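You operate a simulated robot arm through the tools that you are given. There is no shell and no other tool. Be economical: measure what you need, move in short steps, check, and stop when the job is done.

The job below is to be done with a simulated robot arm. You get a single attempt, and the scene is never put back.

Task
Clamp the blue motor, connect it and run it at 2 until DONE shows, then switch off.
Fine: dial back to 0.

The check looks at the end state, three seconds after you hand in, the way a careful person would. Anything else that was tipped, shoved, dropped, spilled or broken makes it a failure.

Robot
A 6-joint arm with a two-finger gripper, on a carriage that runs on a rail from [-0.002, 2.217] to [0, -0.123] (x, y) and turns from -4.154 to 1.641 rad about z. Base frame: it is fixed where the carriage stands at the start and does not move with it; the origin is on the floor, on the carriage's upright axis, x ahead of it, y to its left, z up. Lengths are in m, angles in rad, forces in N, time in s.
Its first joint turns from -2.897 to 2.897 rad. Places, roughly: clamp lever [0.6, -0.6, 1]; contact slide [0.5, -0.6, 0.9]; display [0.5, -0.7, 0.9]; motor switch [0.4, -0.5, 0.9]; seat of the motor stand [0.6, -0.6, 0.9]; speed dial [0.4, -0.6, 0.9]. Payload 2.54 kg.
Tool frame: the origin (TCP) lies between the finger pads and is the grasp point; the fingertips stand 0.023 m ahead of it; z points along the fingers, y is the line along which they close. The gripper opens to 0.126 m. The gripper's body begins 0.082 m behind the TCP.
Orientation is told as [roll, pitch, yaw] about the base's x, y, z axes, in that order, counted from this pose: with the fingers straight down and closing along the base's y, the tool's x points along the base's -x, its y along +y and its z along -z.

Tools
- The arm moves only by the tool move_arm. Its argument "moves" is one flat list of numbers, 7 for each row, row after row: the shift along the tool's x, y, z in m, then the turn, a rotation vector about the tool's x, y, z in rad, then the gripper command, from -1 (shut) to 1 (fully open), values between in proportion. In form: [dx, dy, dz, ax, ay, az, fingers, dx, dy, dz, ax, ay, az, fingers, ...]. A call has 1 to 20 rows; each row shifts and turns the commanded pose from where the row before left it, along the tool's axes as they then stand. Each row takes 0.2 s and may step no farther than 0.05 m and 0.15 rad from the row before; otherwise, or with a gripper value out of range, the whole call is refused. A pose out of reach is approached as far as the arm can. The call stops where the force on the tool passes 90 N (or 10 N more than at its start, if that is more) or the arm is blocked; 0.2 s more then pass. Each finger halts on what it meets, pressing with about 44 N; the grip force reading is that of the motor and also rises with nothing between the fingers. The clock runs only during rows and for 0.2 s after the last one: add rows that do not move to give the fingers time. It gives the time, the measured TCP pose, the force on the tool (base axes), the opening and the grip force at its end, in the units of the frame above (readings bear some noise), with the torque about the TCP (base axes, N m) and any sound that the robot's microphone picked up.
- Cameras (640 x 400 px; columns grow to the right, rows downward): "scene" is now at [0.0324, 0.1292, 1.5981]; the picture's right is [-0.81, -0.59, 0.00], its down [-0.34, 0.47, -0.82] and it looks along [0.48, -0.66, -0.58] (base axes); focal length 261 px, centre (320, 200). "wrist" rides on the gripper at [0.082, 0.014, -0.122] in the tool frame; the picture's right is [-0.17, 0.99, 0.00], its down [-0.79, -0.13, -0.60] and it looks along [-0.59, -0.10, 0.80] (tool axes); focal length 243 px, centre (320, 200). There is no depth. A picture from a camera that has moved, and an enlarged one, comes with that camera's place and axes in the base frame and with its lens.
- camera(camera): a new picture of that camera. No time passes.
- slide_trunk(by): slides the trunk up (or, below 0, down) by that many m; the arm and the scene camera ride with it, the base frame stays. It gives what a move gives, with no picture.
- base_move(legs): drives the robot by 1 to 6 legs, each [ahead, left, turn to the left] in m, m and rad, along the robot's own axes; the way and the turn of a leg run together, so that a leg with both is an arc; at most 1.5 m and 3.142 rad a leg. The arm and the cameras ride along, it lands a little off, and it stops where it bumps. It keeps to its track: a leg is cut to what the track allows. It gives what a move gives.
- pan_tilt(pan, tilt): turns the head with the scene camera to pan (to the left, within 2.094 rad either way) and tilt (down, from -0.506 to 1.204), counted from straight ahead of the robot. It gives what a move gives.
- close_up(camera, box): a new picture of the part [left, top, right, bottom] of that camera's present view, enlarged. No time passes.
- hand_in(): hands the job in; it is judged then, once.

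Work in short steps. Places have to be worked out from the pictures, the camera data and where the tool is seen: move nearer, look again, correct. Check each grasp and each placing, and mend what went wrong. You have 120 turns and 90 pictures in all, those below and enlarged ones among them. Open the gripper and draw the arm clear of the work before you hand the job in, unless the task says otherwise; then end with one line.

The tools are called after ">>>" by a JSON object that holds its "api" and its "payload". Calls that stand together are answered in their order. move_arm: Moves the arm, as the interface text tells. Its arguments: {"type":"object","properties":{"moves":{"type":"array"}},"required":["moves"]} The other tools are called the same way: slide_trunk (by) slides the trunk up or down; base_move (legs) drives the base; pan_tilt (pan, tilt) turns the head that bears the scene camera; camera (camera) takes a picture; close_up (camera, box) takes an enlarged picture of a part of a camera's view; hand_in () hands the job in.

At the start:

```text
t: 0.0
ee_pos: [0.1855, -0.3969, 1.1608]
tool_rot: [0.001, 0.001, -0.001]
ft_force: [0.9, -0.7, 0.6]
moment: [-0.01, -0.02, -0.02]
gripper_width: 0.1257
gripper_force: 0.1
trunk travel left (down, up): [-0.4, 0.09]
robot x, y, heading: [-0.0012, 0.0029, 0.001]
head pan, tilt: [-0.878, 0.878]
```

scene: 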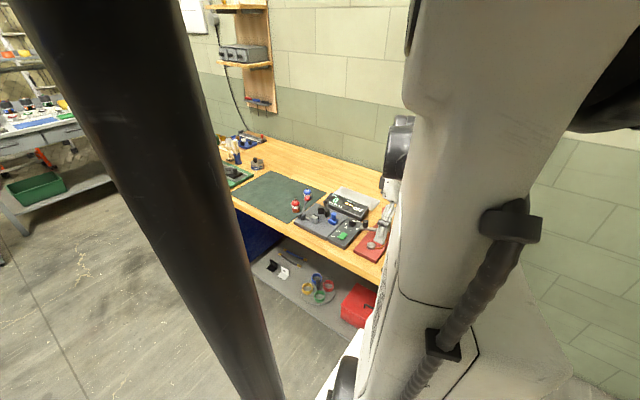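
wrist: 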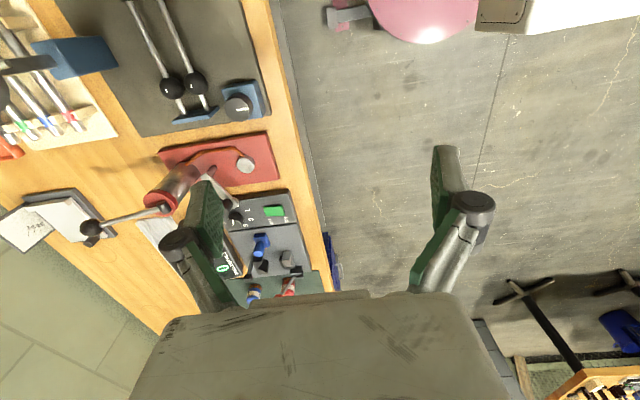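

The bench with the motor stand lies to the right front; I enlarge both views to find the parts.

>>> {"api": "close_up", "payload": {"camera": "scene", "box": [220, 150, 420, 275]}}

>>> {"api": "close_up", "payload": {"camera": "wrist", "box": [140, 120, 360, 310]}}

```text
3.20 times, centred on (320, 212) of scene
camera zoom: at [0.0324, 0.1292, 1.5981], right [-0.81, -0.59, 0.0], down [-0.34, 0.47, -0.82], along [0.48, -0.66, -0.58], focal length 836 px, centre (320, 160)
```

zoom: 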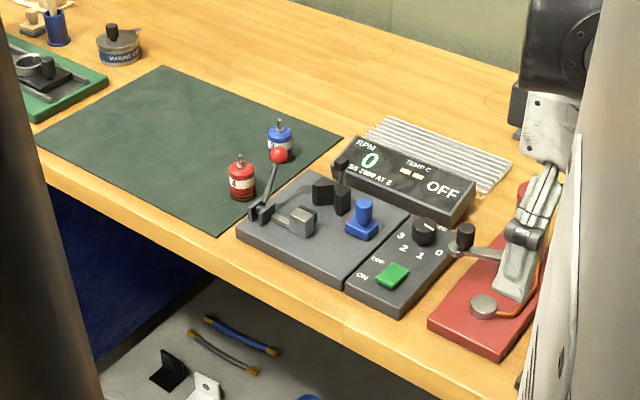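

```text
2.11 times, centred on (250, 215) of wrist
camera zoom: at [0.1023, -0.3825, 1.2837], right [0.17, 0.99, 0.0], down [0.79, -0.13, 0.6], along [0.59, -0.1, -0.8], focal length 511 px, centre (467, 168)
```

zoom: 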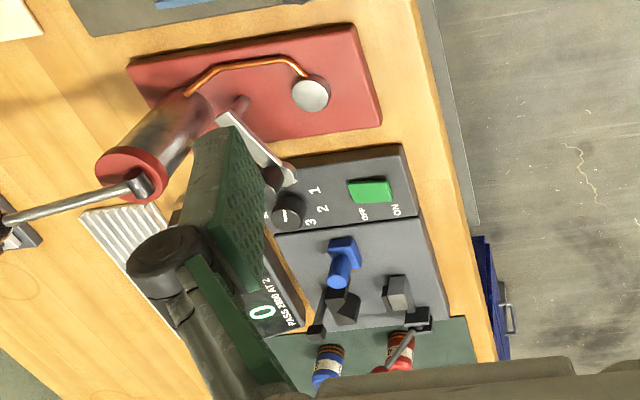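

The blue motor triangulates to about (0.66, -0.65, 0.92). I raise the tool and move it over the stand to look more closely.

>>> {"api": "move_arm", "payload": {"moves": [0, 0, -0.04, 0, 0, 0, 1, 0, 0, -0.04, 0, 0, 0, 1, -0.04, -0.03, 0, 0, 0, 0, 1, -0.04, -0.03, 0, 0, 0, 0, 1, -0.04, -0.03, 0, 0, 0, 0, 1, -0.04, -0.03, 0, 0, 0, 0, 1, -0.04, -0.03, 0, 0, 0, 0, 1]}}

>>> {"api": "camera", "payload": {"camera": "wrist"}}

>>> {"api": "camera", "payload": {"camera": "scene"}}

```text
t: 1.6
ee_pos: [0.3897, -0.5457, 1.2402]
tool_rot: [-0.001, 0.0, 0.0]
ft_force: [-0.1, 0.4, 0.0]
moment: [0.03, 0.04, 0.01]
gripper_width: 0.126
gripper_force: 0.1
trunk travel left (down, up): [-0.4, 0.09]
robot x, y, heading: [0.0012, -0.0024, -0.0]
head pan, tilt: [-0.878, 0.878]
```

```text
85 pictures are left
camera wrist: at [0.3048, -0.5322, 1.3628], right [0.17, 0.99, 0.0], down [0.79, -0.13, 0.6], along [0.59, -0.1, -0.8], focal length 243 px, centre (320, 200)
```

wrist: 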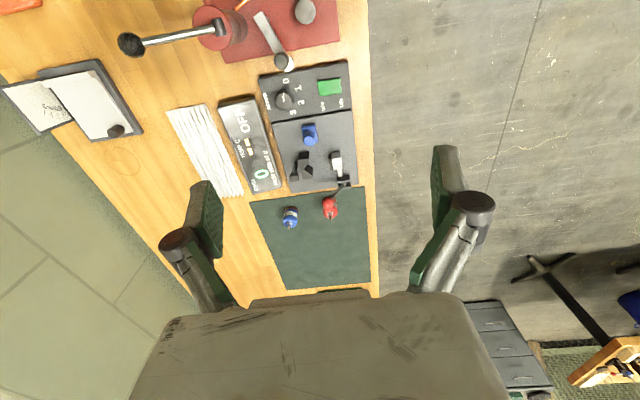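

```text
84 pictures are left
camera scene: at [0.0295, 0.1407, 1.5765], right [-0.77, -0.64, 0.0], down [-0.49, 0.59, -0.64], along [0.41, -0.49, -0.77], focal length 261 px, centre (320, 200)
```

scene: 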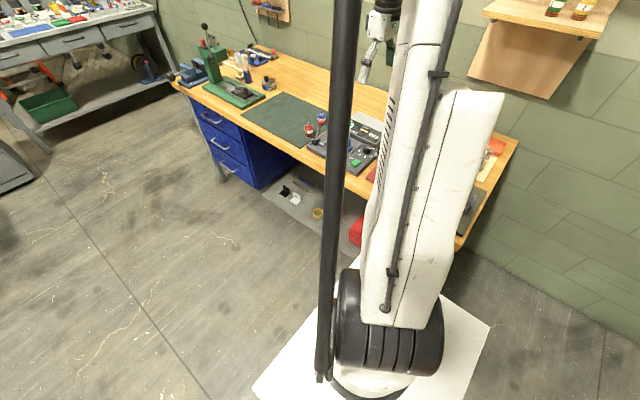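

Now I enlarge the stand from both cameras.

>>> {"api": "close_up", "payload": {"camera": "wrist", "box": [210, 50, 380, 240]}}

>>> {"api": "close_up", "payload": {"camera": "scene", "box": [290, 100, 400, 190]}}

```text
2.11 times, centred on (295, 145) of wrist
camera zoom: at [0.3048, -0.5322, 1.3628], right [0.17, 0.99, 0.0], down [0.79, -0.13, 0.6], along [0.59, -0.1, -0.8], focal length 511 px, centre (373, 316)
```

zoom: 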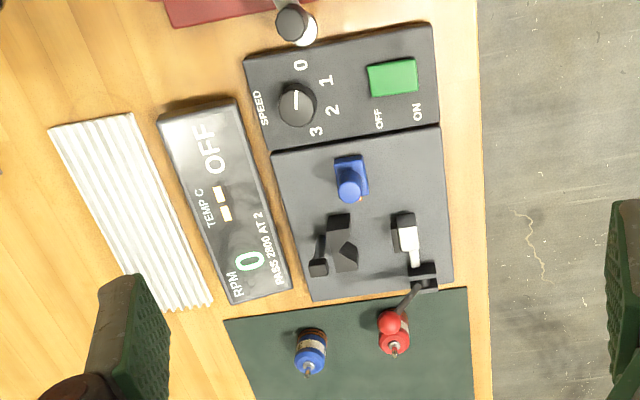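

```text
4.44 times, centred on (345, 145) of scene
camera zoom: at [0.0295, 0.1407, 1.5765], right [-0.77, -0.64, 0.0], down [-0.49, 0.59, -0.64], along [0.41, -0.49, -0.77], focal length 1162 px, centre (209, 444)
```

zoom: 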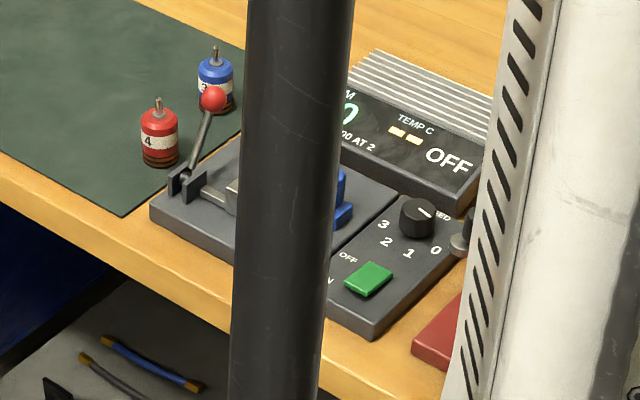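

The views sharpen under enlargement, so I zoom tightly on the seat, the dial and the motors.

>>> {"api": "close_up", "payload": {"camera": "wrist", "box": [280, 115, 360, 165]}}

>>> {"api": "close_up", "payload": {"camera": "wrist", "box": [250, 140, 362, 240]}}

>>> {"api": "close_up", "payload": {"camera": "wrist", "box": [256, 60, 352, 120]}}

```text
8.00 times, centred on (320, 140) of wrist
camera zoom: at [0.3048, -0.5322, 1.3628], right [0.17, 0.99, 0.0], down [0.79, -0.13, 0.6], along [0.59, -0.1, -0.8], focal length 1941 px, centre (320, 680)
```

zoom: 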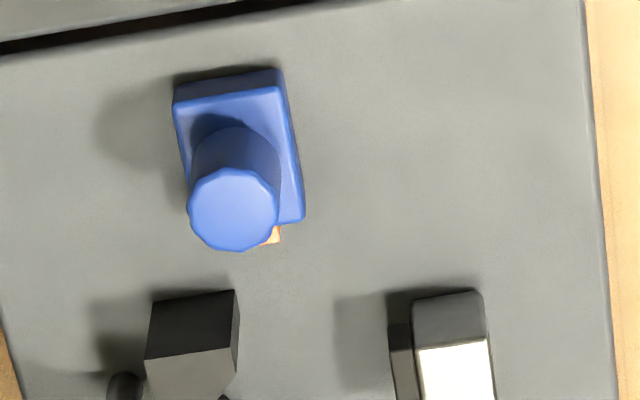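

```text
4.00 times, centred on (306, 190) of wrist
camera zoom: at [0.3048, -0.5322, 1.3628], right [0.17, 0.99, 0.0], down [0.79, -0.13, 0.6], along [0.59, -0.1, -0.8], focal length 970 px, centre (376, 240)
```

zoom: 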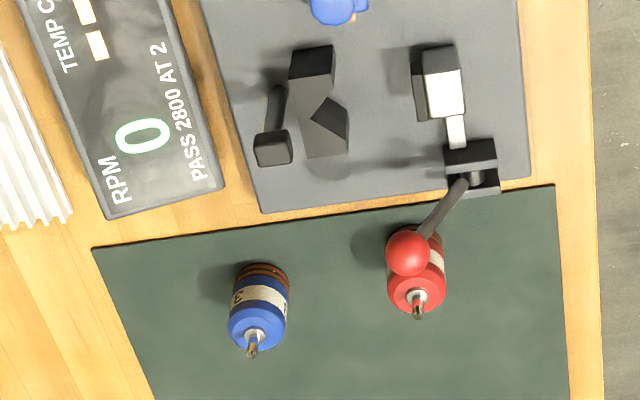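

```text
6.67 times, centred on (304, 90) of wrist
camera zoom: at [0.3048, -0.5322, 1.3628], right [0.17, 0.99, 0.0], down [0.79, -0.13, 0.6], along [0.59, -0.1, -0.8], focal length 1618 px, centre (427, 933)
```

zoom: 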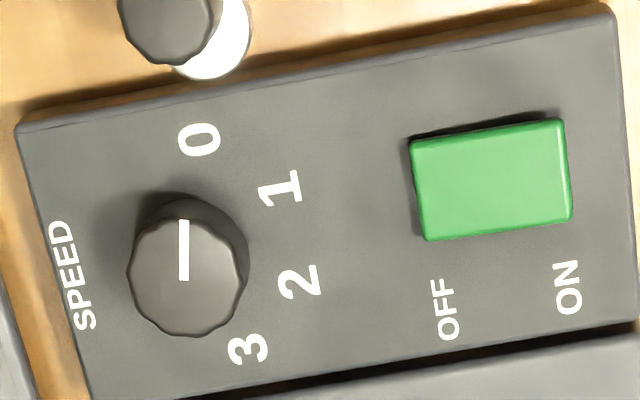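

Table height works out near 0.861, the blue motor at about (0.69, -0.67), and the lever ball at about (0.618, -0.568, 0.956). I look closely at the lever mechanism and the motors.

>>> {"api": "close_up", "payload": {"camera": "wrist", "box": [316, 143, 380, 193]}}

>>> {"api": "close_up", "payload": {"camera": "scene", "box": [300, 105, 340, 155]}}

```text
8.00 times, centred on (348, 168) of wrist
camera zoom: at [0.3048, -0.5322, 1.3628], right [0.17, 0.99, 0.0], down [0.79, -0.13, 0.6], along [0.59, -0.1, -0.8], focal length 1941 px, centre (96, 456)
```

zoom: 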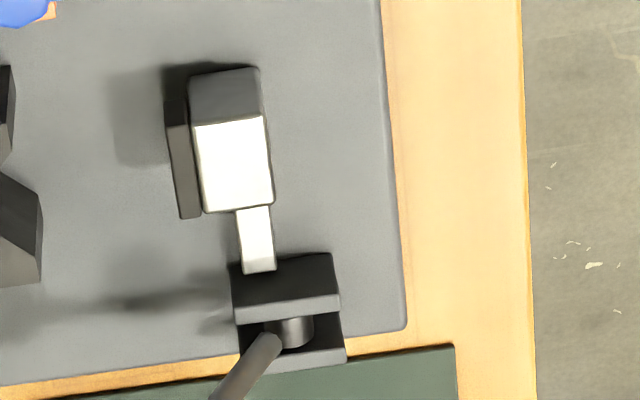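

```text
8.00 times, centred on (320, 130) of scene
camera zoom: at [0.0295, 0.1407, 1.5765], right [-0.77, -0.64, 0.0], down [-0.49, 0.59, -0.64], along [0.41, -0.49, -0.77], focal length 2091 px, centre (320, 760)
```

zoom: 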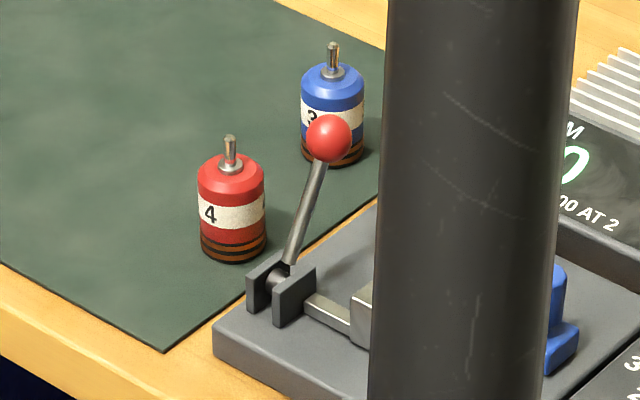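

The lever hinges about x and leans toward −y; the seat is a V-block facing +y, so I should grip the motor with the fingers closing along x. The motor is near the reach limit, so I move the carriage 0.1 m toward the bench first.

>>> {"api": "base_move", "payload": {"legs": [[0, -0.1, 0]]}}

>>> {"api": "move_arm", "payload": {"moves": [-0.03, 0, 0, 0, 0, 0.143, 0.3, 0, 0, 0, 0, 0, 0.143, 0.3, 0, 0, 0, 0, 0, 0.143, 0.3, 0, 0, 0, 0, 0, 0.143, 0.3, 0, 0, 0, 0, 0, 0.143, 0.3, 0, 0, 0, 0, 0, 0.143, 0.3, 0, 0, 0, 0, 0, 0.143, 0.3, 0, 0, 0, 0, 0, 0.143, 0.3, 0, 0, 0, 0, 0, 0.143, 0.3, 0, 0, 0, 0, 0, 0.143, 0.3, 0, 0, 0, 0, 0, 0.141, 0.3]}}

>>> {"api": "camera", "payload": {"camera": "wrist"}}

```text
t: 2.8
ee_pos: [0.3864, -0.6464, 1.24]
tool_rot: [-0.001, 0.002, -0.002]
ft_force: [-0.2, 0.1, 0.2]
moment: [0.01, -0.04, -0.01]
gripper_width: 0.1261
gripper_force: 0.0
trunk travel left (down, up): [-0.4, 0.09]
robot x, y, heading: [0.0017, -0.1014, -0.002]
head pan, tilt: [-0.878, 0.878]
```

```text
t: 5.2
ee_pos: [0.4164, -0.6465, 1.2416]
tool_rot: [0.001, 0.0, -1.574]
ft_force: [0.4, -0.4, -0.9]
moment: [0.02, 0.01, -0.03]
gripper_width: 0.0819
gripper_force: 0.0
trunk travel left (down, up): [-0.4, 0.09]
robot x, y, heading: [0.0005, -0.1021, -0.002]
head pan, tilt: [-0.878, 0.878]
```

```text
76 pictures are left
camera wrist: at [0.4293, -0.5641, 1.3634], right [0.99, -0.17, 0.0], down [-0.14, -0.79, 0.6], along [-0.1, -0.59, -0.8], focal length 243 px, centre (320, 200)
```

wrist: 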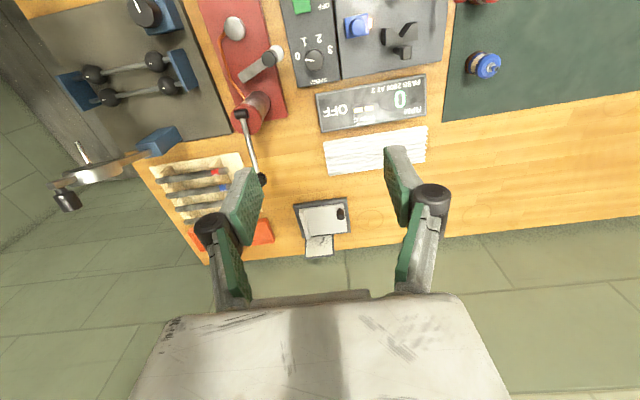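

I move above the blue motor, at z about 1.10, to check alignment.

>>> {"api": "move_arm", "payload": {"moves": [-0.005, 0.045, 0.02, 0, 0, 0, 0.3, -0.005, 0.045, 0.02, 0, 0, 0, 0.3, -0.005, 0.045, 0.02, 0, 0, 0, 0.3, -0.005, 0.045, 0.02, 0, 0, 0, 0.3, -0.005, 0.045, 0.02, 0, 0, 0, 0.3, -0.002, 0.047, 0.02, 0, 0, 0, 0.3, 0, 0, 0.02, 0, 0, 0, 0.3]}}

>>> {"api": "camera", "payload": {"camera": "wrist"}}

```text
refused: row 6 steps farther than a row can; nothing moved
```

```text
75 pictures are left
camera wrist: at [0.4293, -0.5641, 1.3634], right [0.99, -0.17, 0.0], down [-0.14, -0.79, 0.6], along [-0.1, -0.59, -0.8], focal length 243 px, centre (320, 200)
```

wrist: 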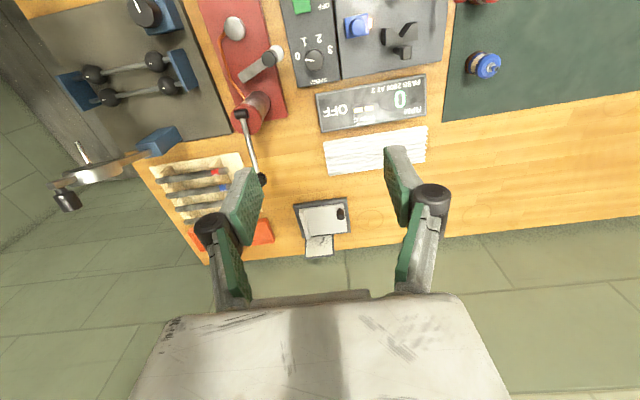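

One row was a little too long; I send the move again with smaller steps.

>>> {"api": "move_arm", "payload": {"moves": [-0.005, 0.04, 0.02, 0, 0, 0, 0.3, -0.005, 0.04, 0.02, 0, 0, 0, 0.3, -0.005, 0.04, 0.02, 0, 0, 0, 0.3, -0.005, 0.04, 0.02, 0, 0, 0, 0.3, -0.005, 0.04, 0.02, 0, 0, 0, 0.3, -0.002, 0.04, 0.02, 0, 0, 0, 0.3, 0, 0.032, 0.02, 0, 0, 0, 0.3, 0, 0, 0, 0, 0, 0, 0.3]}}

>>> {"api": "camera", "payload": {"camera": "wrist"}}

```text
t: 7.0
ee_pos: [0.6886, -0.6723, 1.1009]
tool_rot: [0.0, 0.0, -1.572]
ft_force: [-0.1, 0.7, -0.7]
moment: [-0.01, 0.04, -0.01]
gripper_width: 0.0817
gripper_force: 0.1
trunk travel left (down, up): [-0.4, 0.09]
robot x, y, heading: [-0.0013, -0.0982, 0.001]
head pan, tilt: [-0.878, 0.878]
```

```text
74 pictures are left
camera wrist: at [0.7009, -0.591, 1.2221], right [0.99, -0.17, 0.0], down [-0.13, -0.79, 0.6], along [-0.1, -0.59, -0.8], focal length 243 px, centre (320, 200)
```

wrist: 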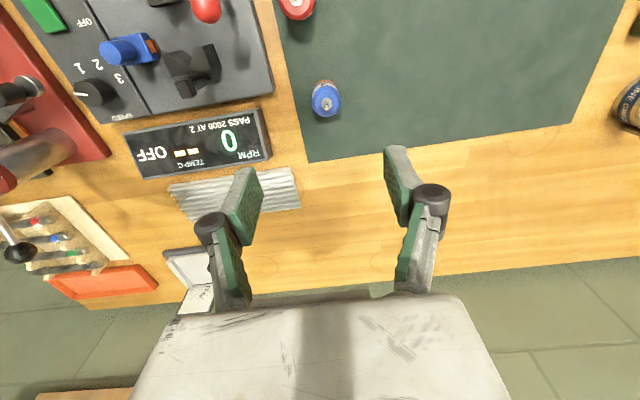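

The motor sits where I estimated, within a few mm. One enlargement refines it.

>>> {"api": "close_up", "payload": {"camera": "wrist", "box": [280, 60, 376, 120]}}

```text
6.67 times, centred on (328, 90) of wrist
camera zoom: at [0.7009, -0.591, 1.2221], right [0.99, -0.17, 0.0], down [-0.13, -0.79, 0.6], along [-0.1, -0.59, -0.8], focal length 1618 px, centre (267, 933)
```

zoom: 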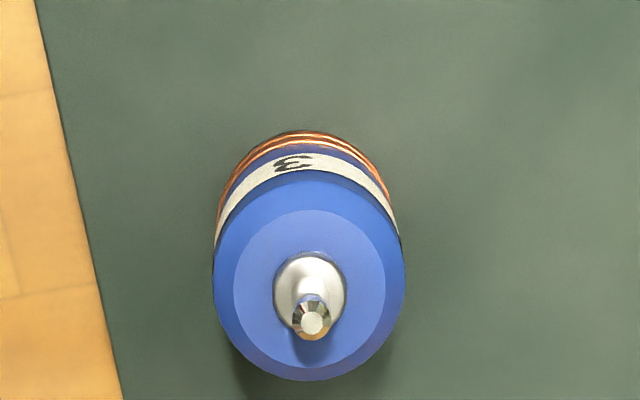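

Motor centre is (0.695, -0.673). Before gripping I need the V-block's height and shape, to know how high on the motor the fingers must grip.

>>> {"api": "close_up", "payload": {"camera": "wrist", "box": [90, 0, 250, 100]}}

>>> {"api": "camera", "payload": {"camera": "scene"}}

```text
4.00 times, centred on (170, 50) of wrist
camera zoom: at [0.7009, -0.591, 1.2221], right [0.99, -0.17, 0.0], down [-0.13, -0.79, 0.6], along [-0.1, -0.59, -0.8], focal length 970 px, centre (920, 800)
```

zoom: 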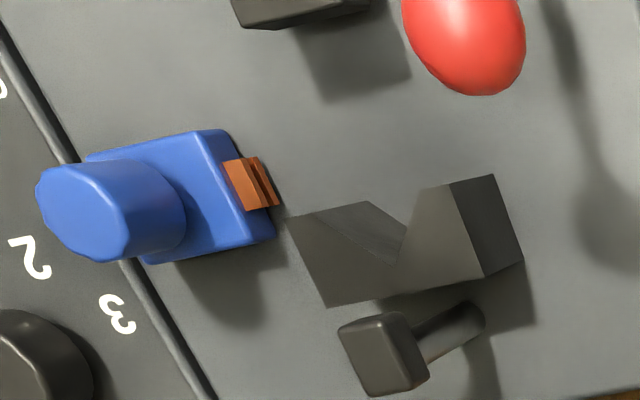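

```text
71 pictures are left
camera scene: at [0.0305, 0.0413, 1.5766], right [-0.77, -0.64, 0.0], down [-0.49, 0.59, -0.64], along [0.41, -0.49, -0.77], focal length 261 px, centre (320, 200)
```

scene: 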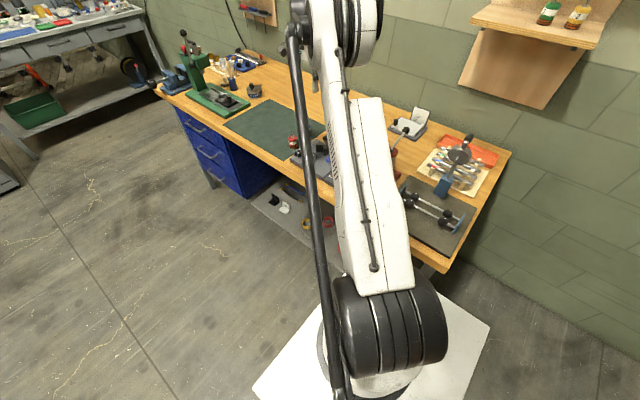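

The V faces +y with its arms about 32 mm tall, and the motor body is about 40 mm tall with radius 18 mm. It should rest near (0.554, -0.583). To keep the fingers clear of the lever ball I yaw a further −20° and grip only the top of the motor. First I drop to z 0.95 above it.

>>> {"api": "move_arm", "payload": {"moves": [-0.004, 0.006, 0, 0, 0, 0.117, 0.3, 0, 0, 0, 0, 0, 0.117, 0.3, 0, 0, 0, 0, 0, 0.116, 0.3, 0, 0, 0.0375, 0, 0, 0, 0.3, 0, 0, 0.0375, 0, 0, 0, 0.3, 0, 0, 0.0375, 0, 0, 0, 0.3, 0, 0, 0.0375, 0, 0, 0, 0.3, 0, 0, 0, 0, 0, 0, 0.3]}}

>>> {"api": "camera", "payload": {"camera": "wrist"}}

```text
t: 8.8
ee_pos: [0.6938, -0.6789, 0.9519]
tool_rot: [0.0, -0.001, -1.923]
ft_force: [0.2, -0.3, -0.7]
moment: [0.0, -0.01, -0.01]
gripper_width: 0.0818
gripper_force: 0.1
trunk travel left (down, up): [-0.4, 0.09]
robot x, y, heading: [0.0014, -0.097, -0.005]
head pan, tilt: [-0.878, 0.878]
```

```text
70 pictures are left
camera wrist: at [0.7333, -0.6065, 1.0741], right [0.87, -0.5, 0.0], down [-0.4, -0.7, 0.6], along [-0.3, -0.52, -0.8], focal length 243 px, centre (320, 200)
```

wrist: 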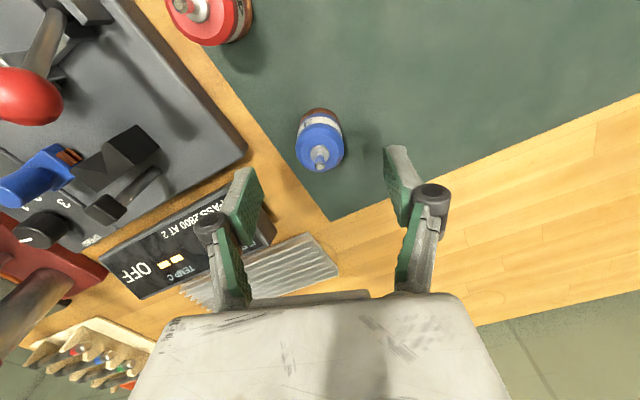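

The motor is centred between the fingers. I lower to z 0.917 and look before closing.

>>> {"api": "move_arm", "payload": {"moves": [0, 0, 0.018, 0, 0, 0, 0.3, 0, 0, 0.017, 0, 0, 0, 0.3]}}

>>> {"api": "close_up", "payload": {"camera": "wrist", "box": [200, 80, 440, 230]}}

```text
t: 9.3
ee_pos: [0.693, -0.6776, 0.9159]
tool_rot: [0.0, 0.001, -1.924]
ft_force: [0.4, 0.4, -0.5]
moment: [0.03, 0.03, 0.01]
gripper_width: 0.082
gripper_force: 0.1
trunk travel left (down, up): [-0.4, 0.09]
robot x, y, heading: [0.0009, -0.0994, -0.003]
head pan, tilt: [-0.878, 0.878]
```

```text
2.67 times, centred on (320, 155) of wrist
camera zoom: at [0.7335, -0.6056, 1.0382], right [0.87, -0.5, 0.0], down [-0.4, -0.7, 0.6], along [-0.3, -0.52, -0.8], focal length 647 px, centre (320, 320)
```

zoom: 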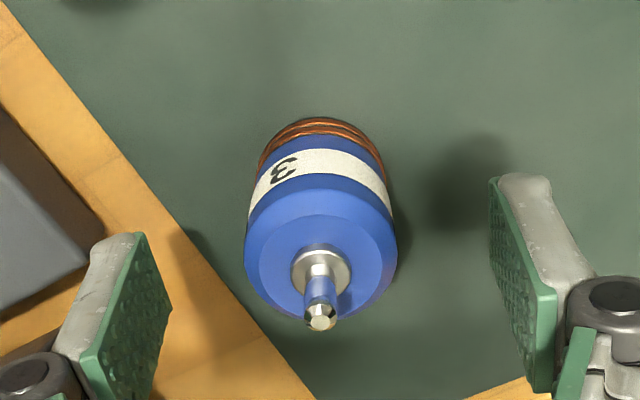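

Body top is near 0.904, so the tips overlap it by about 11 mm. I close the gripper and lift slightly.

>>> {"api": "move_arm", "payload": {"moves": [0, 0, 0, 0, 0, 0, -1, 0, 0, 0, 0, 0, 0, -1, 0, 0, 0, 0, 0, 0, -1, 0, 0, 0, 0, 0, 0, -1, 0, 0, -0.02, 0, 0, 0, -1, 0, 0, -0.03, 0, 0, 0, -1, 0, 0, -0.03, 0, 0, 0, -1]}}

>>> {"api": "close_up", "payload": {"camera": "wrist", "box": [160, 60, 480, 260]}}

```text
t: 10.9
ee_pos: [0.6958, -0.6778, 0.9967]
tool_rot: [-0.001, 0.0, -1.924]
ft_force: [0.5, 0.6, 0.3]
moment: [0.01, 0.0, 0.0]
gripper_width: 0.0
gripper_force: 28.1
trunk travel left (down, up): [-0.4, 0.09]
robot x, y, heading: [0.0033, -0.0968, 0.003]
head pan, tilt: [-0.878, 0.878]
```

```text
2.00 times, centred on (320, 160) of wrist
camera zoom: at [0.7351, -0.6057, 1.1188], right [0.87, -0.5, 0.0], down [-0.4, -0.7, 0.6], along [-0.3, -0.52, -0.8], focal length 485 px, centre (320, 280)
```

zoom: 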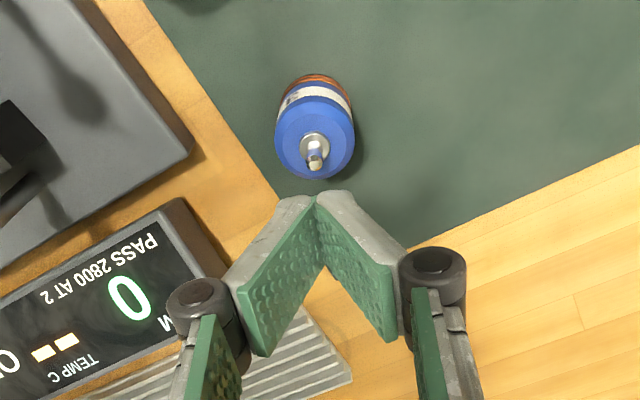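

The gripper closed on nothing: it slipped off the chamfer and the motor did not move. The fingers tilt inward as they close, so I need a deeper grip. First I measure the clearances around the seat more precisely from above.

>>> {"api": "move_arm", "payload": {"moves": [0, 0, -0.045, 0, 0, 0, 0, 0, 0, -0.045, 0, 0, 0, -0.4, 0, 0, 0, 0, 0, -0.117, -0.4, 0, 0, 0, 0, 0, -0.117, -0.4, 0, 0, 0, 0, 0, -0.118, -0.4, 0.03, -0.032, 0, 0, 0, 0, -0.4, 0.03, -0.032, 0, 0, 0, 0, -0.4, 0.03, -0.032, 0, 0, 0, 0, -0.4]}}

>>> {"api": "camera", "payload": {"camera": "wrist"}}

>>> {"api": "close_up", "payload": {"camera": "wrist", "box": [200, 0, 400, 125]}}

```text
t: 12.8
ee_pos: [0.5978, -0.5859, 1.085]
tool_rot: [0.001, -0.001, -1.571]
ft_force: [0.2, -1.1, -0.8]
moment: [-0.04, 0.01, 0.01]
gripper_width: 0.0378
gripper_force: 0.1
trunk travel left (down, up): [-0.4, 0.09]
robot x, y, heading: [0.0006, -0.1018, 0.001]
head pan, tilt: [-0.878, 0.878]
```

```text
67 pictures are left
camera wrist: at [0.6096, -0.5047, 1.2066], right [0.99, -0.17, 0.0], down [-0.13, -0.79, 0.6], along [-0.1, -0.59, -0.8], focal length 243 px, centre (320, 200)
```

wrist: 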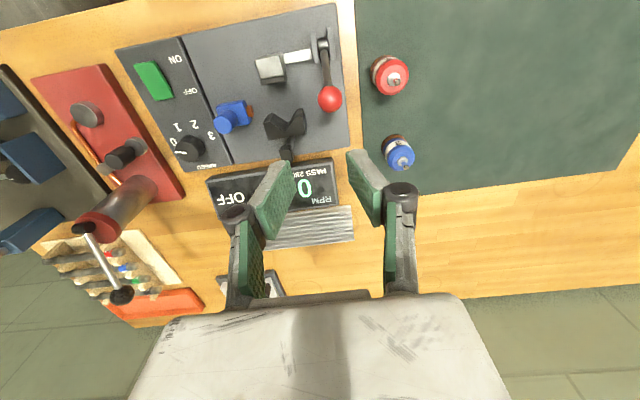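

```text
3.20 times, centred on (300, 62) of wrist
camera zoom: at [0.6096, -0.5047, 1.2066], right [0.99, -0.17, 0.0], down [-0.13, -0.79, 0.6], along [-0.1, -0.59, -0.8], focal length 776 px, centre (384, 640)
```

zoom: 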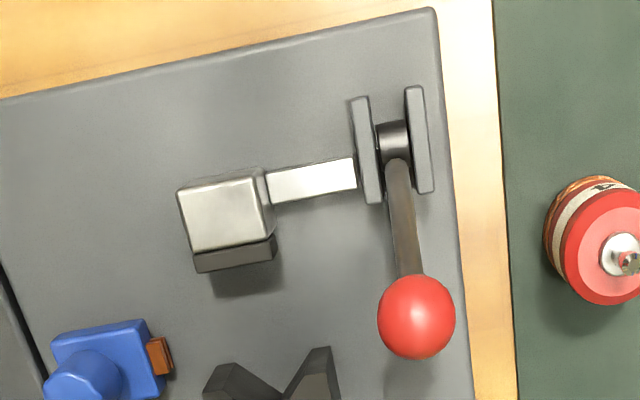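

This overhead view is precise: seat centre at about (0.5475, -0.5835), jaw pad face at y ≈ -0.553, ball at (0.609, -0.569). Gripping the body would foul the ball, V or jaw, so I will grip the shaft instead (z 0.908–0.924), which leaves the fingers above everything. I go back over the motor.

>>> {"api": "move_arm", "payload": {"moves": [-0.03, 0.032, 0, 0, 0, 0, -0.4, -0.03, 0.032, 0, 0, 0, 0, -0.4, -0.031, 0.032, 0, 0, 0, 0, -0.4, 0, 0, 0.04, 0, 0, 0, -0.4, 0, 0, 0.04, 0, 0, 0, -0.4, 0, 0, 0.035, 0, 0, 0, -0.4, 0, 0, 0, 0, 0, 0, -0.4]}}

>>> {"api": "close_up", "payload": {"camera": "wrist", "box": [240, 110, 400, 210]}}

```text
t: 14.3
ee_pos: [0.6963, -0.6797, 0.969]
tool_rot: [0.001, 0.0, -1.57]
ft_force: [-0.4, 0.1, -0.6]
moment: [0.03, 0.01, -0.01]
gripper_width: 0.0377
gripper_force: 0.1
trunk travel left (down, up): [-0.4, 0.09]
robot x, y, heading: [0.0018, -0.0964, -0.002]
head pan, tilt: [-0.878, 0.878]
```

```text
4.00 times, centred on (320, 160) of wrist
camera zoom: at [0.7079, -0.5977, 1.092], right [0.99, -0.17, 0.0], down [-0.13, -0.79, 0.6], along [-0.1, -0.59, -0.8], focal length 970 px, centre (320, 360)
```

zoom: 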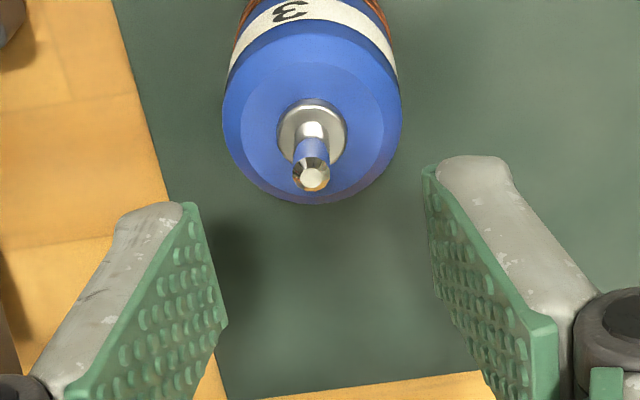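

The shaft is at (0.693, -0.679), so I shift −3.5 mm in x, descend to z 0.930 and check.

>>> {"api": "move_arm", "payload": {"moves": [0, -0.0035, 0, 0, 0, 0, -0.4, 0, 0, 0.02, 0, 0, 0, -0.5, 0, 0, 0.019, 0, 0, 0, -0.5, 0, 0, 0, 0, 0, 0, -0.5]}}

>>> {"api": "close_up", "payload": {"camera": "wrist", "box": [240, 110, 400, 210]}}

```text
t: 15.3
ee_pos: [0.6902, -0.6781, 0.9338]
tool_rot: [0.0, -0.002, -1.57]
ft_force: [9.4, -3.7, 17.2]
moment: [-0.05, -0.55, -0.1]
gripper_width: 0.0413
gripper_force: 4.3
trunk travel left (down, up): [-0.4, 0.09]
robot x, y, heading: [-0.0025, -0.099, -0.003]
head pan, tilt: [-0.878, 0.878]
```

```text
4.00 times, centred on (320, 160) of wrist
camera zoom: at [0.7018, -0.5961, 1.0556], right [0.99, -0.17, 0.0], down [-0.13, -0.79, 0.6], along [-0.1, -0.59, -0.8], focal length 970 px, centre (320, 360)
```

zoom: 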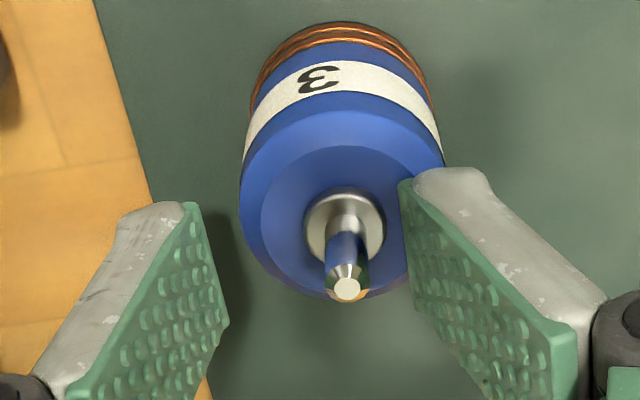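

A finger touched the motor's top edge (17 N), and the image puts the shaft 4 mm off to tool +y. I back off upward, shift, and measure relative to the tool in the image.

>>> {"api": "move_arm", "payload": {"moves": [0, 0, -0.015, 0, 0, 0, -0.4, 0, 0.003, 0, 0, 0, 0, -0.4, 0, 0, 0, 0, 0, 0, -0.4]}}

>>> {"api": "close_up", "payload": {"camera": "wrist", "box": [240, 110, 400, 210]}}

```text
t: 16.1
ee_pos: [0.6943, -0.6786, 0.9469]
tool_rot: [0.0, 0.0, -1.57]
ft_force: [0.0, -0.6, -0.1]
moment: [-0.03, 0.0, 0.03]
gripper_width: 0.038
gripper_force: 0.1
trunk travel left (down, up): [-0.4, 0.09]
robot x, y, heading: [-0.0038, -0.0976, 0.0]
head pan, tilt: [-0.878, 0.878]
```

```text
4.00 times, centred on (320, 160) of wrist
camera zoom: at [0.7058, -0.5968, 1.069], right [0.99, -0.17, 0.0], down [-0.13, -0.79, 0.6], along [-0.1, -0.59, -0.8], focal length 970 px, centre (320, 360)
```

zoom: 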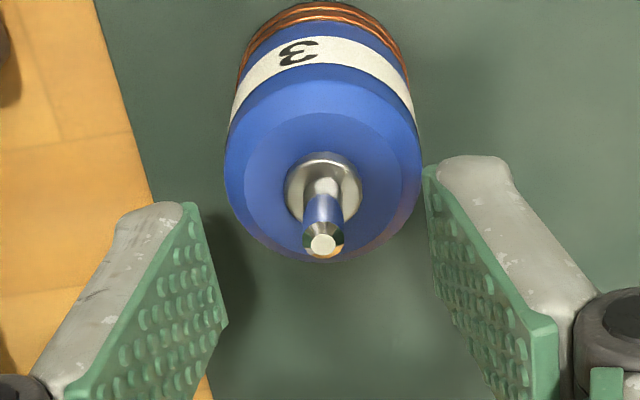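

The shaft is now centred between the fingers. I narrow to about 20 mm, descend 11 mm so the tips stay just above the motor's top, then close on the shaft.

>>> {"api": "move_arm", "payload": {"moves": [0, 0, 0, 0, 0, 0, -0.68, 0, 0, 0, 0, 0, 0, -0.68, 0, 0, 0.006, 0, 0, 0, -0.68, 0, 0, 0.005, 0, 0, 0, -0.68, 0, 0, 0, 0, 0, 0, -1, 0, 0, 0, 0, 0, 0, -1, 0, 0, 0, 0, 0, 0, -1]}}

>>> {"api": "close_up", "payload": {"camera": "wrist", "box": [240, 110, 400, 210]}}

```text
t: 17.8
ee_pos: [0.693, -0.6775, 0.9366]
tool_rot: [0.001, 0.001, -1.572]
ft_force: [5.3, -2.1, 14.5]
moment: [-0.07, -0.15, -0.02]
gripper_width: 0.0073
gripper_force: 35.3
trunk travel left (down, up): [-0.4, 0.09]
robot x, y, heading: [0.0001, -0.0999, -0.004]
head pan, tilt: [-0.878, 0.878]
```

```text
4.00 times, centred on (320, 160) of wrist
camera zoom: at [0.7057, -0.5964, 1.0594], right [0.99, -0.17, 0.0], down [-0.13, -0.79, 0.6], along [-0.1, -0.59, -0.8], focal length 970 px, centre (320, 360)
```

zoom: 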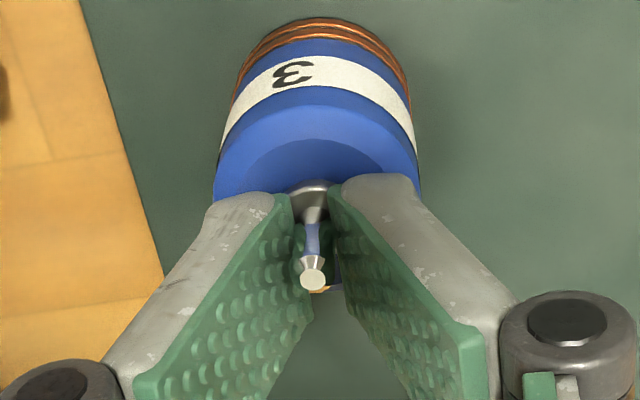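

The shaft is held at 7.3 mm opening. I lift a little and check.

>>> {"api": "move_arm", "payload": {"moves": [0, 0, -0.005, 0, 0, 0, -1, 0, 0, -0.01, 0, 0, 0, -1, 0, 0, -0.015, 0, 0, 0, -1, 0, 0, 0, 0, 0, 0, -1]}}

>>> {"api": "close_up", "payload": {"camera": "wrist", "box": [220, 85, 420, 210]}}

```text
t: 18.8
ee_pos: [0.692, -0.6788, 0.967]
tool_rot: [0.0, 0.001, -1.571]
ft_force: [0.1, 0.3, -1.5]
moment: [-0.01, 0.03, -0.02]
gripper_width: 0.0073
gripper_force: 34.8
trunk travel left (down, up): [-0.4, 0.09]
robot x, y, heading: [0.0011, -0.1002, -0.003]
head pan, tilt: [-0.878, 0.878]
```

```text
3.20 times, centred on (320, 148) of wrist
camera zoom: at [0.7057, -0.5966, 1.0892], right [0.99, -0.17, 0.0], down [-0.13, -0.79, 0.6], along [-0.1, -0.59, -0.8], focal length 776 px, centre (320, 368)
```

zoom: 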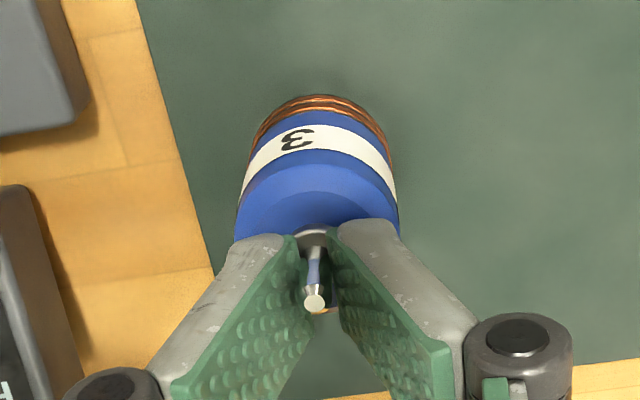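

The motor is hanging from its shaft and centred. I lift clear of the lever ball and carry it over the seat.

>>> {"api": "move_arm", "payload": {"moves": [0, 0, -0.035, 0, 0, 0, -1, 0, 0, -0.035, 0, 0, 0, -1, 0, 0, -0.035, 0, 0, 0, -1, 0.025, -0.036, 0, 0, 0, 0, -1, 0.025, -0.036, 0, 0, 0, 0, -1, 0.025, -0.036, 0, 0, 0, 0, -1, 0.025, -0.036, 0, 0, 0, 0, -1, 0, 0, 0, 0, 0, 0, -1]}}

>>> {"api": "camera", "payload": {"camera": "wrist"}}

```text
t: 20.6
ee_pos: [0.5488, -0.5786, 1.0698]
tool_rot: [0.0, 0.0, -1.57]
ft_force: [-0.4, -0.6, -1.2]
moment: [-0.03, -0.05, 0.0]
gripper_width: 0.0071
gripper_force: 35.2
trunk travel left (down, up): [-0.4, 0.09]
robot x, y, heading: [0.001, -0.1017, -0.003]
head pan, tilt: [-0.878, 0.878]
```

```text
60 pictures are left
camera wrist: at [0.561, -0.4961, 1.1929], right [0.99, -0.17, 0.0], down [-0.13, -0.79, 0.6], along [-0.1, -0.59, -0.8], focal length 243 px, centre (320, 200)
```

wrist: 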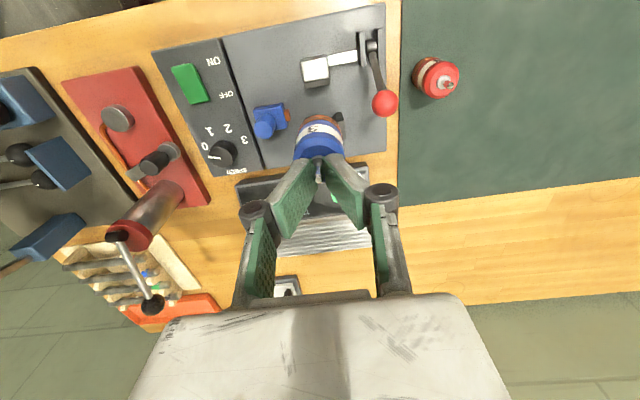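

I enlarge the view to find the jaw and V relative to the tool itself.

>>> {"api": "close_up", "payload": {"camera": "wrist", "box": [240, 30, 400, 180]}}

```text
2.67 times, centred on (320, 105) of wrist
camera zoom: at [0.561, -0.4961, 1.1929], right [0.99, -0.17, 0.0], down [-0.13, -0.79, 0.6], along [-0.1, -0.59, -0.8], focal length 647 px, centre (320, 453)
```

zoom: 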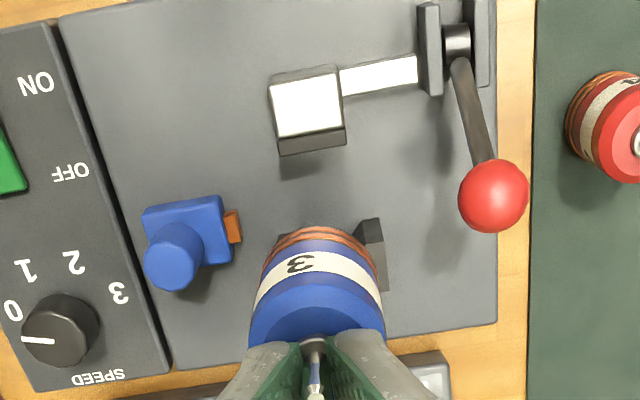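

The motor is aligned within 2 mm of the V and about 5 mm short of it in y, as planned. I shift +2 mm in x and descend until its base is about 15 mm above the stand.

>>> {"api": "move_arm", "payload": {"moves": [0, 0.002, 0, 0, 0, 0, -1, 0, 0, 0.03, 0, 0, 0, -1, 0, 0, 0.03, 0, 0, 0, -1, 0, 0, 0.03, 0, 0, 0, -1, 0, 0, 0, 0, 0, 0, -1]}}

>>> {"api": "close_up", "payload": {"camera": "wrist", "box": [220, 30, 420, 180]}}

```text
t: 21.8
ee_pos: [0.5538, -0.5777, 0.9807]
tool_rot: [0.0, -0.002, -1.57]
ft_force: [1.2, -0.7, -1.3]
moment: [0.02, 0.03, 0.0]
gripper_width: 0.0072
gripper_force: 35.1
trunk travel left (down, up): [-0.4, 0.09]
robot x, y, heading: [0.0022, -0.0976, 0.002]
head pan, tilt: [-0.878, 0.878]
```

```text
2.67 times, centred on (320, 105) of wrist
camera zoom: at [0.5657, -0.4956, 1.1028], right [0.99, -0.17, 0.0], down [-0.13, -0.79, 0.6], along [-0.1, -0.59, -0.8], focal length 647 px, centre (320, 453)
```

zoom: 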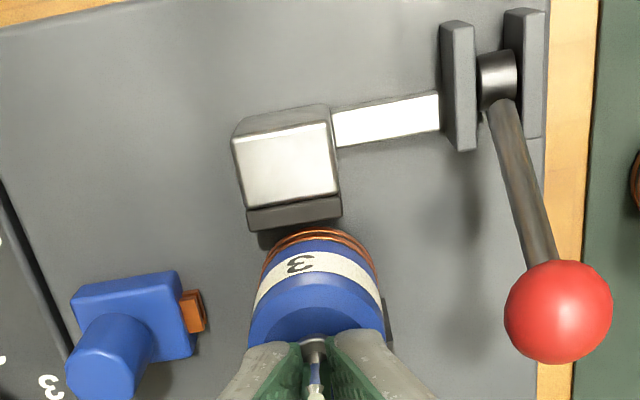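

Jaw and V suggest a −2 mm x correction. I descend another 18 mm, gently.

>>> {"api": "move_arm", "payload": {"moves": [0, -0.002, 0, 0, 0, 0, -1, 0, 0, 0.006, 0, 0, 0, -1, 0, 0, 0.006, 0, 0, 0, -1, 0, 0, 0.006, 0, 0, 0, -1, 0, 0, 0, 0, 0, 0, -1]}}

>>> {"api": "close_up", "payload": {"camera": "wrist", "box": [220, 30, 420, 180]}}

```text
t: 22.9
ee_pos: [0.5512, -0.5772, 0.9628]
tool_rot: [0.0, 0.0, -1.572]
ft_force: [0.5, 0.4, -2.6]
moment: [-0.02, 0.02, 0.01]
gripper_width: 0.007
gripper_force: 35.0
trunk travel left (down, up): [-0.4, 0.09]
robot x, y, heading: [0.0031, -0.0986, -0.003]
head pan, tilt: [-0.878, 0.878]
```

```text
2.67 times, centred on (320, 105) of wrist
camera zoom: at [0.563, -0.4955, 1.0848], right [0.99, -0.17, 0.0], down [-0.13, -0.79, 0.6], along [-0.1, -0.59, -0.8], focal length 647 px, centre (320, 453)
```

zoom: 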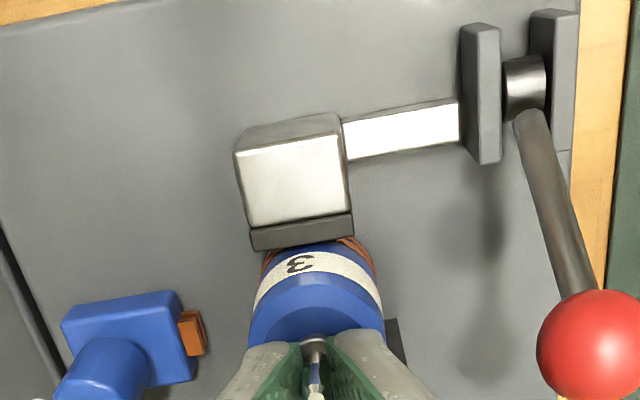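

Alignment is good. I continue down in small steps, looking for contact force.

>>> {"api": "move_arm", "payload": {"moves": [0, 0, 0.004, 0, 0, 0, -1, 0, 0, 0.003, 0, 0, 0, -1, 0, 0, 0, 0, 0, 0, -1]}}

```text
t: 23.8
ee_pos: [0.552, -0.578, 0.9573]
tool_rot: [-0.001, 0.0, -1.57]
ft_force: [0.0, 0.0, -1.1]
moment: [-0.02, -0.03, 0.01]
gripper_width: 0.0071
gripper_force: 34.9
trunk travel left (down, up): [-0.4, 0.09]
robot x, y, heading: [-0.0028, -0.1022, -0.001]
head pan, tilt: [-0.878, 0.878]
```

No contact yet; a little further down.

>>> {"api": "move_arm", "payload": {"moves": [0, 0, 0.003, 0, 0, 0, -1, 0, 0, 0, 0, 0, 0, -1]}}

>>> {"api": "close_up", "payload": {"camera": "wrist", "box": [220, 30, 420, 180]}}

```text
t: 24.4
ee_pos: [0.5502, -0.5776, 0.9555]
tool_rot: [0.001, -0.001, -1.57]
ft_force: [11.9, -10.2, 50.3]
moment: [-0.19, -0.27, -0.01]
gripper_width: 0.0071
gripper_force: 35.4
trunk travel left (down, up): [-0.4, 0.09]
robot x, y, heading: [0.0002, -0.1005, -0.004]
head pan, tilt: [-0.878, 0.878]
```

```text
2.67 times, centred on (320, 105) of wrist
camera zoom: at [0.5621, -0.4956, 1.0777], right [0.99, -0.17, 0.0], down [-0.13, -0.79, 0.6], along [-0.1, -0.59, -0.8], focal length 647 px, centre (320, 453)
```

zoom: 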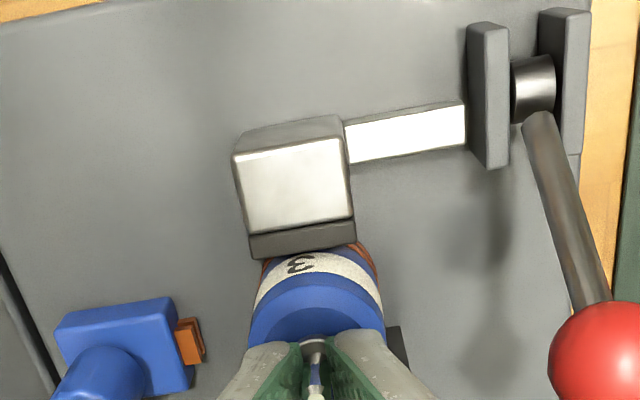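

Touchdown at base z ≈ 0.882, which is the stand floor. I ease up 2 mm and slide the motor toward the V until it touches.

>>> {"api": "move_arm", "payload": {"moves": [0, 0, -0.002, 0, 0, 0, -1, -0.002, 0, 0, 0, 0, 0, -1, -0.002, 0, 0, 0, 0, 0, -1]}}

```text
t: 25.1
ee_pos: [0.5499, -0.5795, 0.9561]
tool_rot: [0.0, -0.002, -1.569]
ft_force: [6.9, 12.3, 37.0]
moment: [1.21, -0.15, -0.17]
gripper_width: 0.0071
gripper_force: 35.1
trunk travel left (down, up): [-0.4, 0.09]
robot x, y, heading: [0.0026, -0.0965, -0.004]
head pan, tilt: [-0.878, 0.878]
```

Still 37 N down, so I lift 1.5 mm more and slide slightly.

>>> {"api": "move_arm", "payload": {"moves": [0, 0, -0.0015, 0, 0, 0, -1, -0.001, 0, 0, 0, 0, 0, -1]}}

```text
t: 25.8
ee_pos: [0.5478, -0.5841, 0.957]
tool_rot: [-0.001, -0.002, -1.573]
ft_force: [-1.2, 1.9, 4.7]
moment: [0.27, 0.07, 0.03]
gripper_width: 0.0071
gripper_force: 35.1
trunk travel left (down, up): [-0.4, 0.09]
robot x, y, heading: [0.0004, -0.0959, -0.005]
head pan, tilt: [-0.878, 0.878]
```

Light contact now, and y ≈ -0.583 matches the V seat. I release the shaft and rise to look.

>>> {"api": "move_arm", "payload": {"moves": [0, 0, 0, 0, 0, 0, -0.7, 0, 0, 0, 0, 0, 0, -0.6, 0, 0, -0.02, 0, 0, 0, -0.6, 0, 0, -0.04, 0, 0, 0, -0.6, 0, 0, -0.04, 0, 0, 0, -0.6, 0, 0, 0, 0, 0, 0, -0.6]}}

>>> {"api": "close_up", "payload": {"camera": "wrist", "box": [200, 20, 440, 200]}}

```text
t: 27.1
ee_pos: [0.5472, -0.584, 1.0547]
tool_rot: [0.0, -0.001, -1.571]
ft_force: [-0.8, 0.5, 0.3]
moment: [0.01, -0.05, -0.03]
gripper_width: 0.0253
gripper_force: 0.0
trunk travel left (down, up): [-0.4, 0.09]
robot x, y, heading: [0.0013, -0.0998, -0.001]
head pan, tilt: [-0.878, 0.878]
```

```text
2.22 times, centred on (320, 110) of wrist
camera zoom: at [0.5605, -0.5012, 1.1774], right [0.99, -0.17, 0.0], down [-0.13, -0.79, 0.6], along [-0.1, -0.59, -0.8], focal length 539 px, centre (320, 400)
```

zoom: 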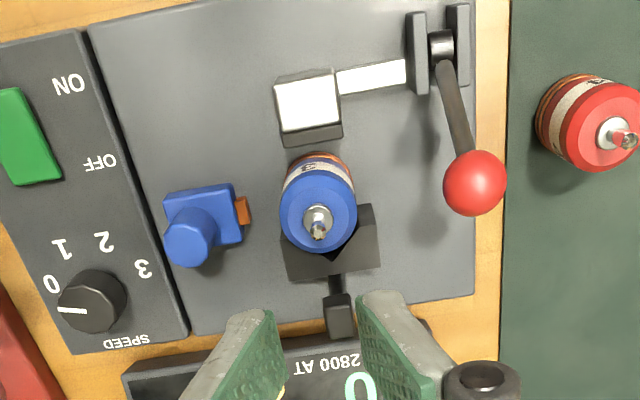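

The motor stands well in the V. Next I go above the lever ball, fingers closing along x, and check before gripping it.

>>> {"api": "move_arm", "payload": {"moves": [0.005, 0.021, 0, 0, 0, 0, -0.3, 0.005, 0.02, 0, 0, 0, 0, -0.3, 0.005, 0.02, 0, 0, 0, 0, -0.3, 0, 0, 0.03, 0, 0, 0, -0.3, 0, 0, 0, 0, 0, 0, -0.3]}}

>>> {"api": "close_up", "payload": {"camera": "wrist", "box": [200, 50, 440, 200]}}

```text
t: 28.4
ee_pos: [0.6095, -0.5663, 1.0268]
tool_rot: [0.0, -0.001, -1.57]
ft_force: [0.2, 0.4, 0.0]
moment: [-0.01, 0.01, 0.01]
gripper_width: 0.0442
gripper_force: 0.0
trunk travel left (down, up): [-0.4, 0.09]
robot x, y, heading: [-0.002, -0.0962, -0.007]
head pan, tilt: [-0.878, 0.878]
```

```text
2.67 times, centred on (320, 125) of wrist
camera zoom: at [0.6213, -0.4856, 1.1485], right [0.99, -0.17, 0.0], down [-0.13, -0.79, 0.6], along [-0.1, -0.59, -0.8], focal length 647 px, centre (320, 400)
```

zoom: 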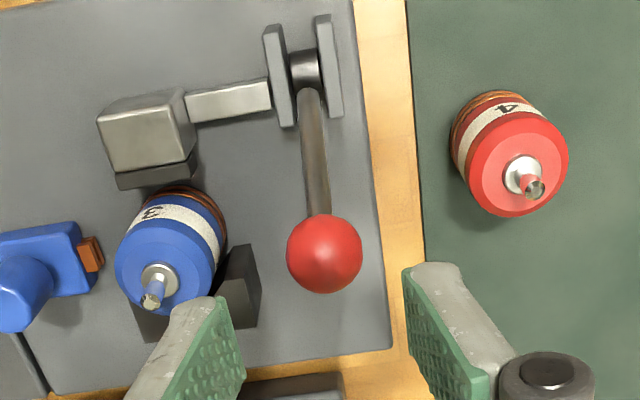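

The ball is 3 mm to −y of the tool axis; I correct this, descend around it and grip.

>>> {"api": "move_arm", "payload": {"moves": [-0.003, 0, 0.02, 0, 0, 0, -0.3, 0, 0, 0.02, 0, 0, 0, -0.3, 0, 0, 0.021, 0, 0, 0, -0.3, 0, 0, 0, 0, 0, 0, -0.7, 0, 0, 0, 0, 0, 0, -0.8, 0, 0, 0, 0, 0, 0, -0.8]}}

>>> {"api": "close_up", "payload": {"camera": "wrist", "box": [160, 50, 440, 225]}}

```text
t: 29.8
ee_pos: [0.6104, -0.5715, 0.9647]
tool_rot: [-0.001, 0.001, -1.571]
ft_force: [-9.5, 4.3, -4.8]
moment: [0.03, 0.07, 0.05]
gripper_width: 0.0147
gripper_force: 40.8
trunk travel left (down, up): [-0.4, 0.09]
robot x, y, heading: [0.0031, -0.0981, -0.007]
head pan, tilt: [-0.878, 0.878]
```

```text
2.29 times, centred on (300, 138) of wrist
camera zoom: at [0.6229, -0.4897, 1.0877], right [0.99, -0.17, 0.0], down [-0.13, -0.79, 0.6], along [-0.1, -0.59, -0.8], focal length 555 px, centre (366, 343)
```

zoom: 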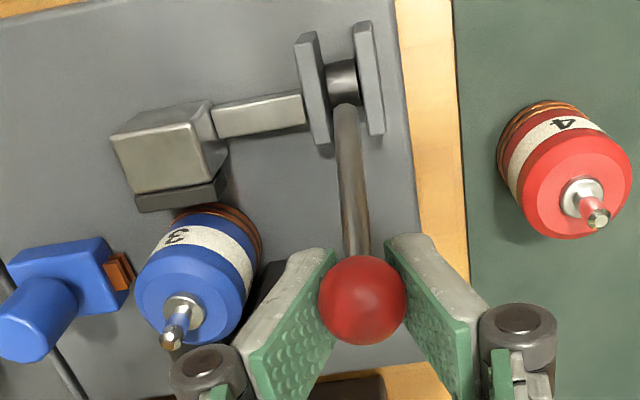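

The ball is held between the fingers. I test the direction with a small tangential move toward +y and up.

>>> {"api": "move_arm", "payload": {"moves": [0.005, 0, -0.0034, 0, 0, 0, -0.8, 0.005, 0, -0.003, 0, 0, 0, -0.8, 0, 0, 0, 0, 0, 0, -0.8]}}

>>> {"api": "close_up", "payload": {"camera": "wrist", "box": [160, 50, 440, 225]}}

```text
t: 30.6
ee_pos: [0.6108, -0.5624, 0.9705]
tool_rot: [-0.002, 0.003, -1.575]
ft_force: [-18.9, -4.7, -37.8]
moment: [-1.43, 0.04, 0.01]
gripper_width: 0.0152
gripper_force: 40.7
trunk travel left (down, up): [-0.4, 0.09]
robot x, y, heading: [-0.0005, -0.1008, -0.004]
head pan, tilt: [-0.878, 0.878]
```

```text
2.29 times, centred on (300, 138) of wrist
camera zoom: at [0.6231, -0.481, 1.0927], right [0.99, -0.17, 0.0], down [-0.13, -0.79, 0.6], along [-0.1, -0.59, -0.8], focal length 555 px, centre (366, 343)
```

zoom: 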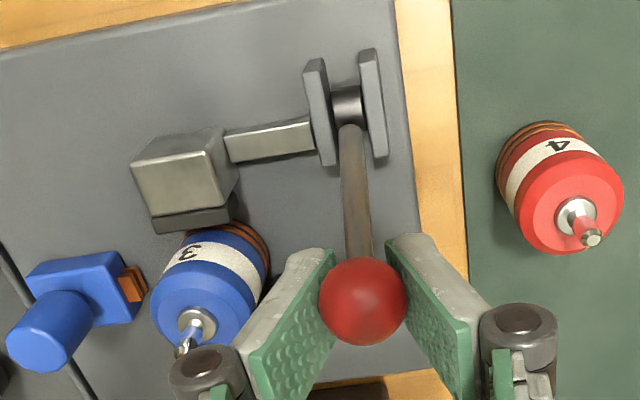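

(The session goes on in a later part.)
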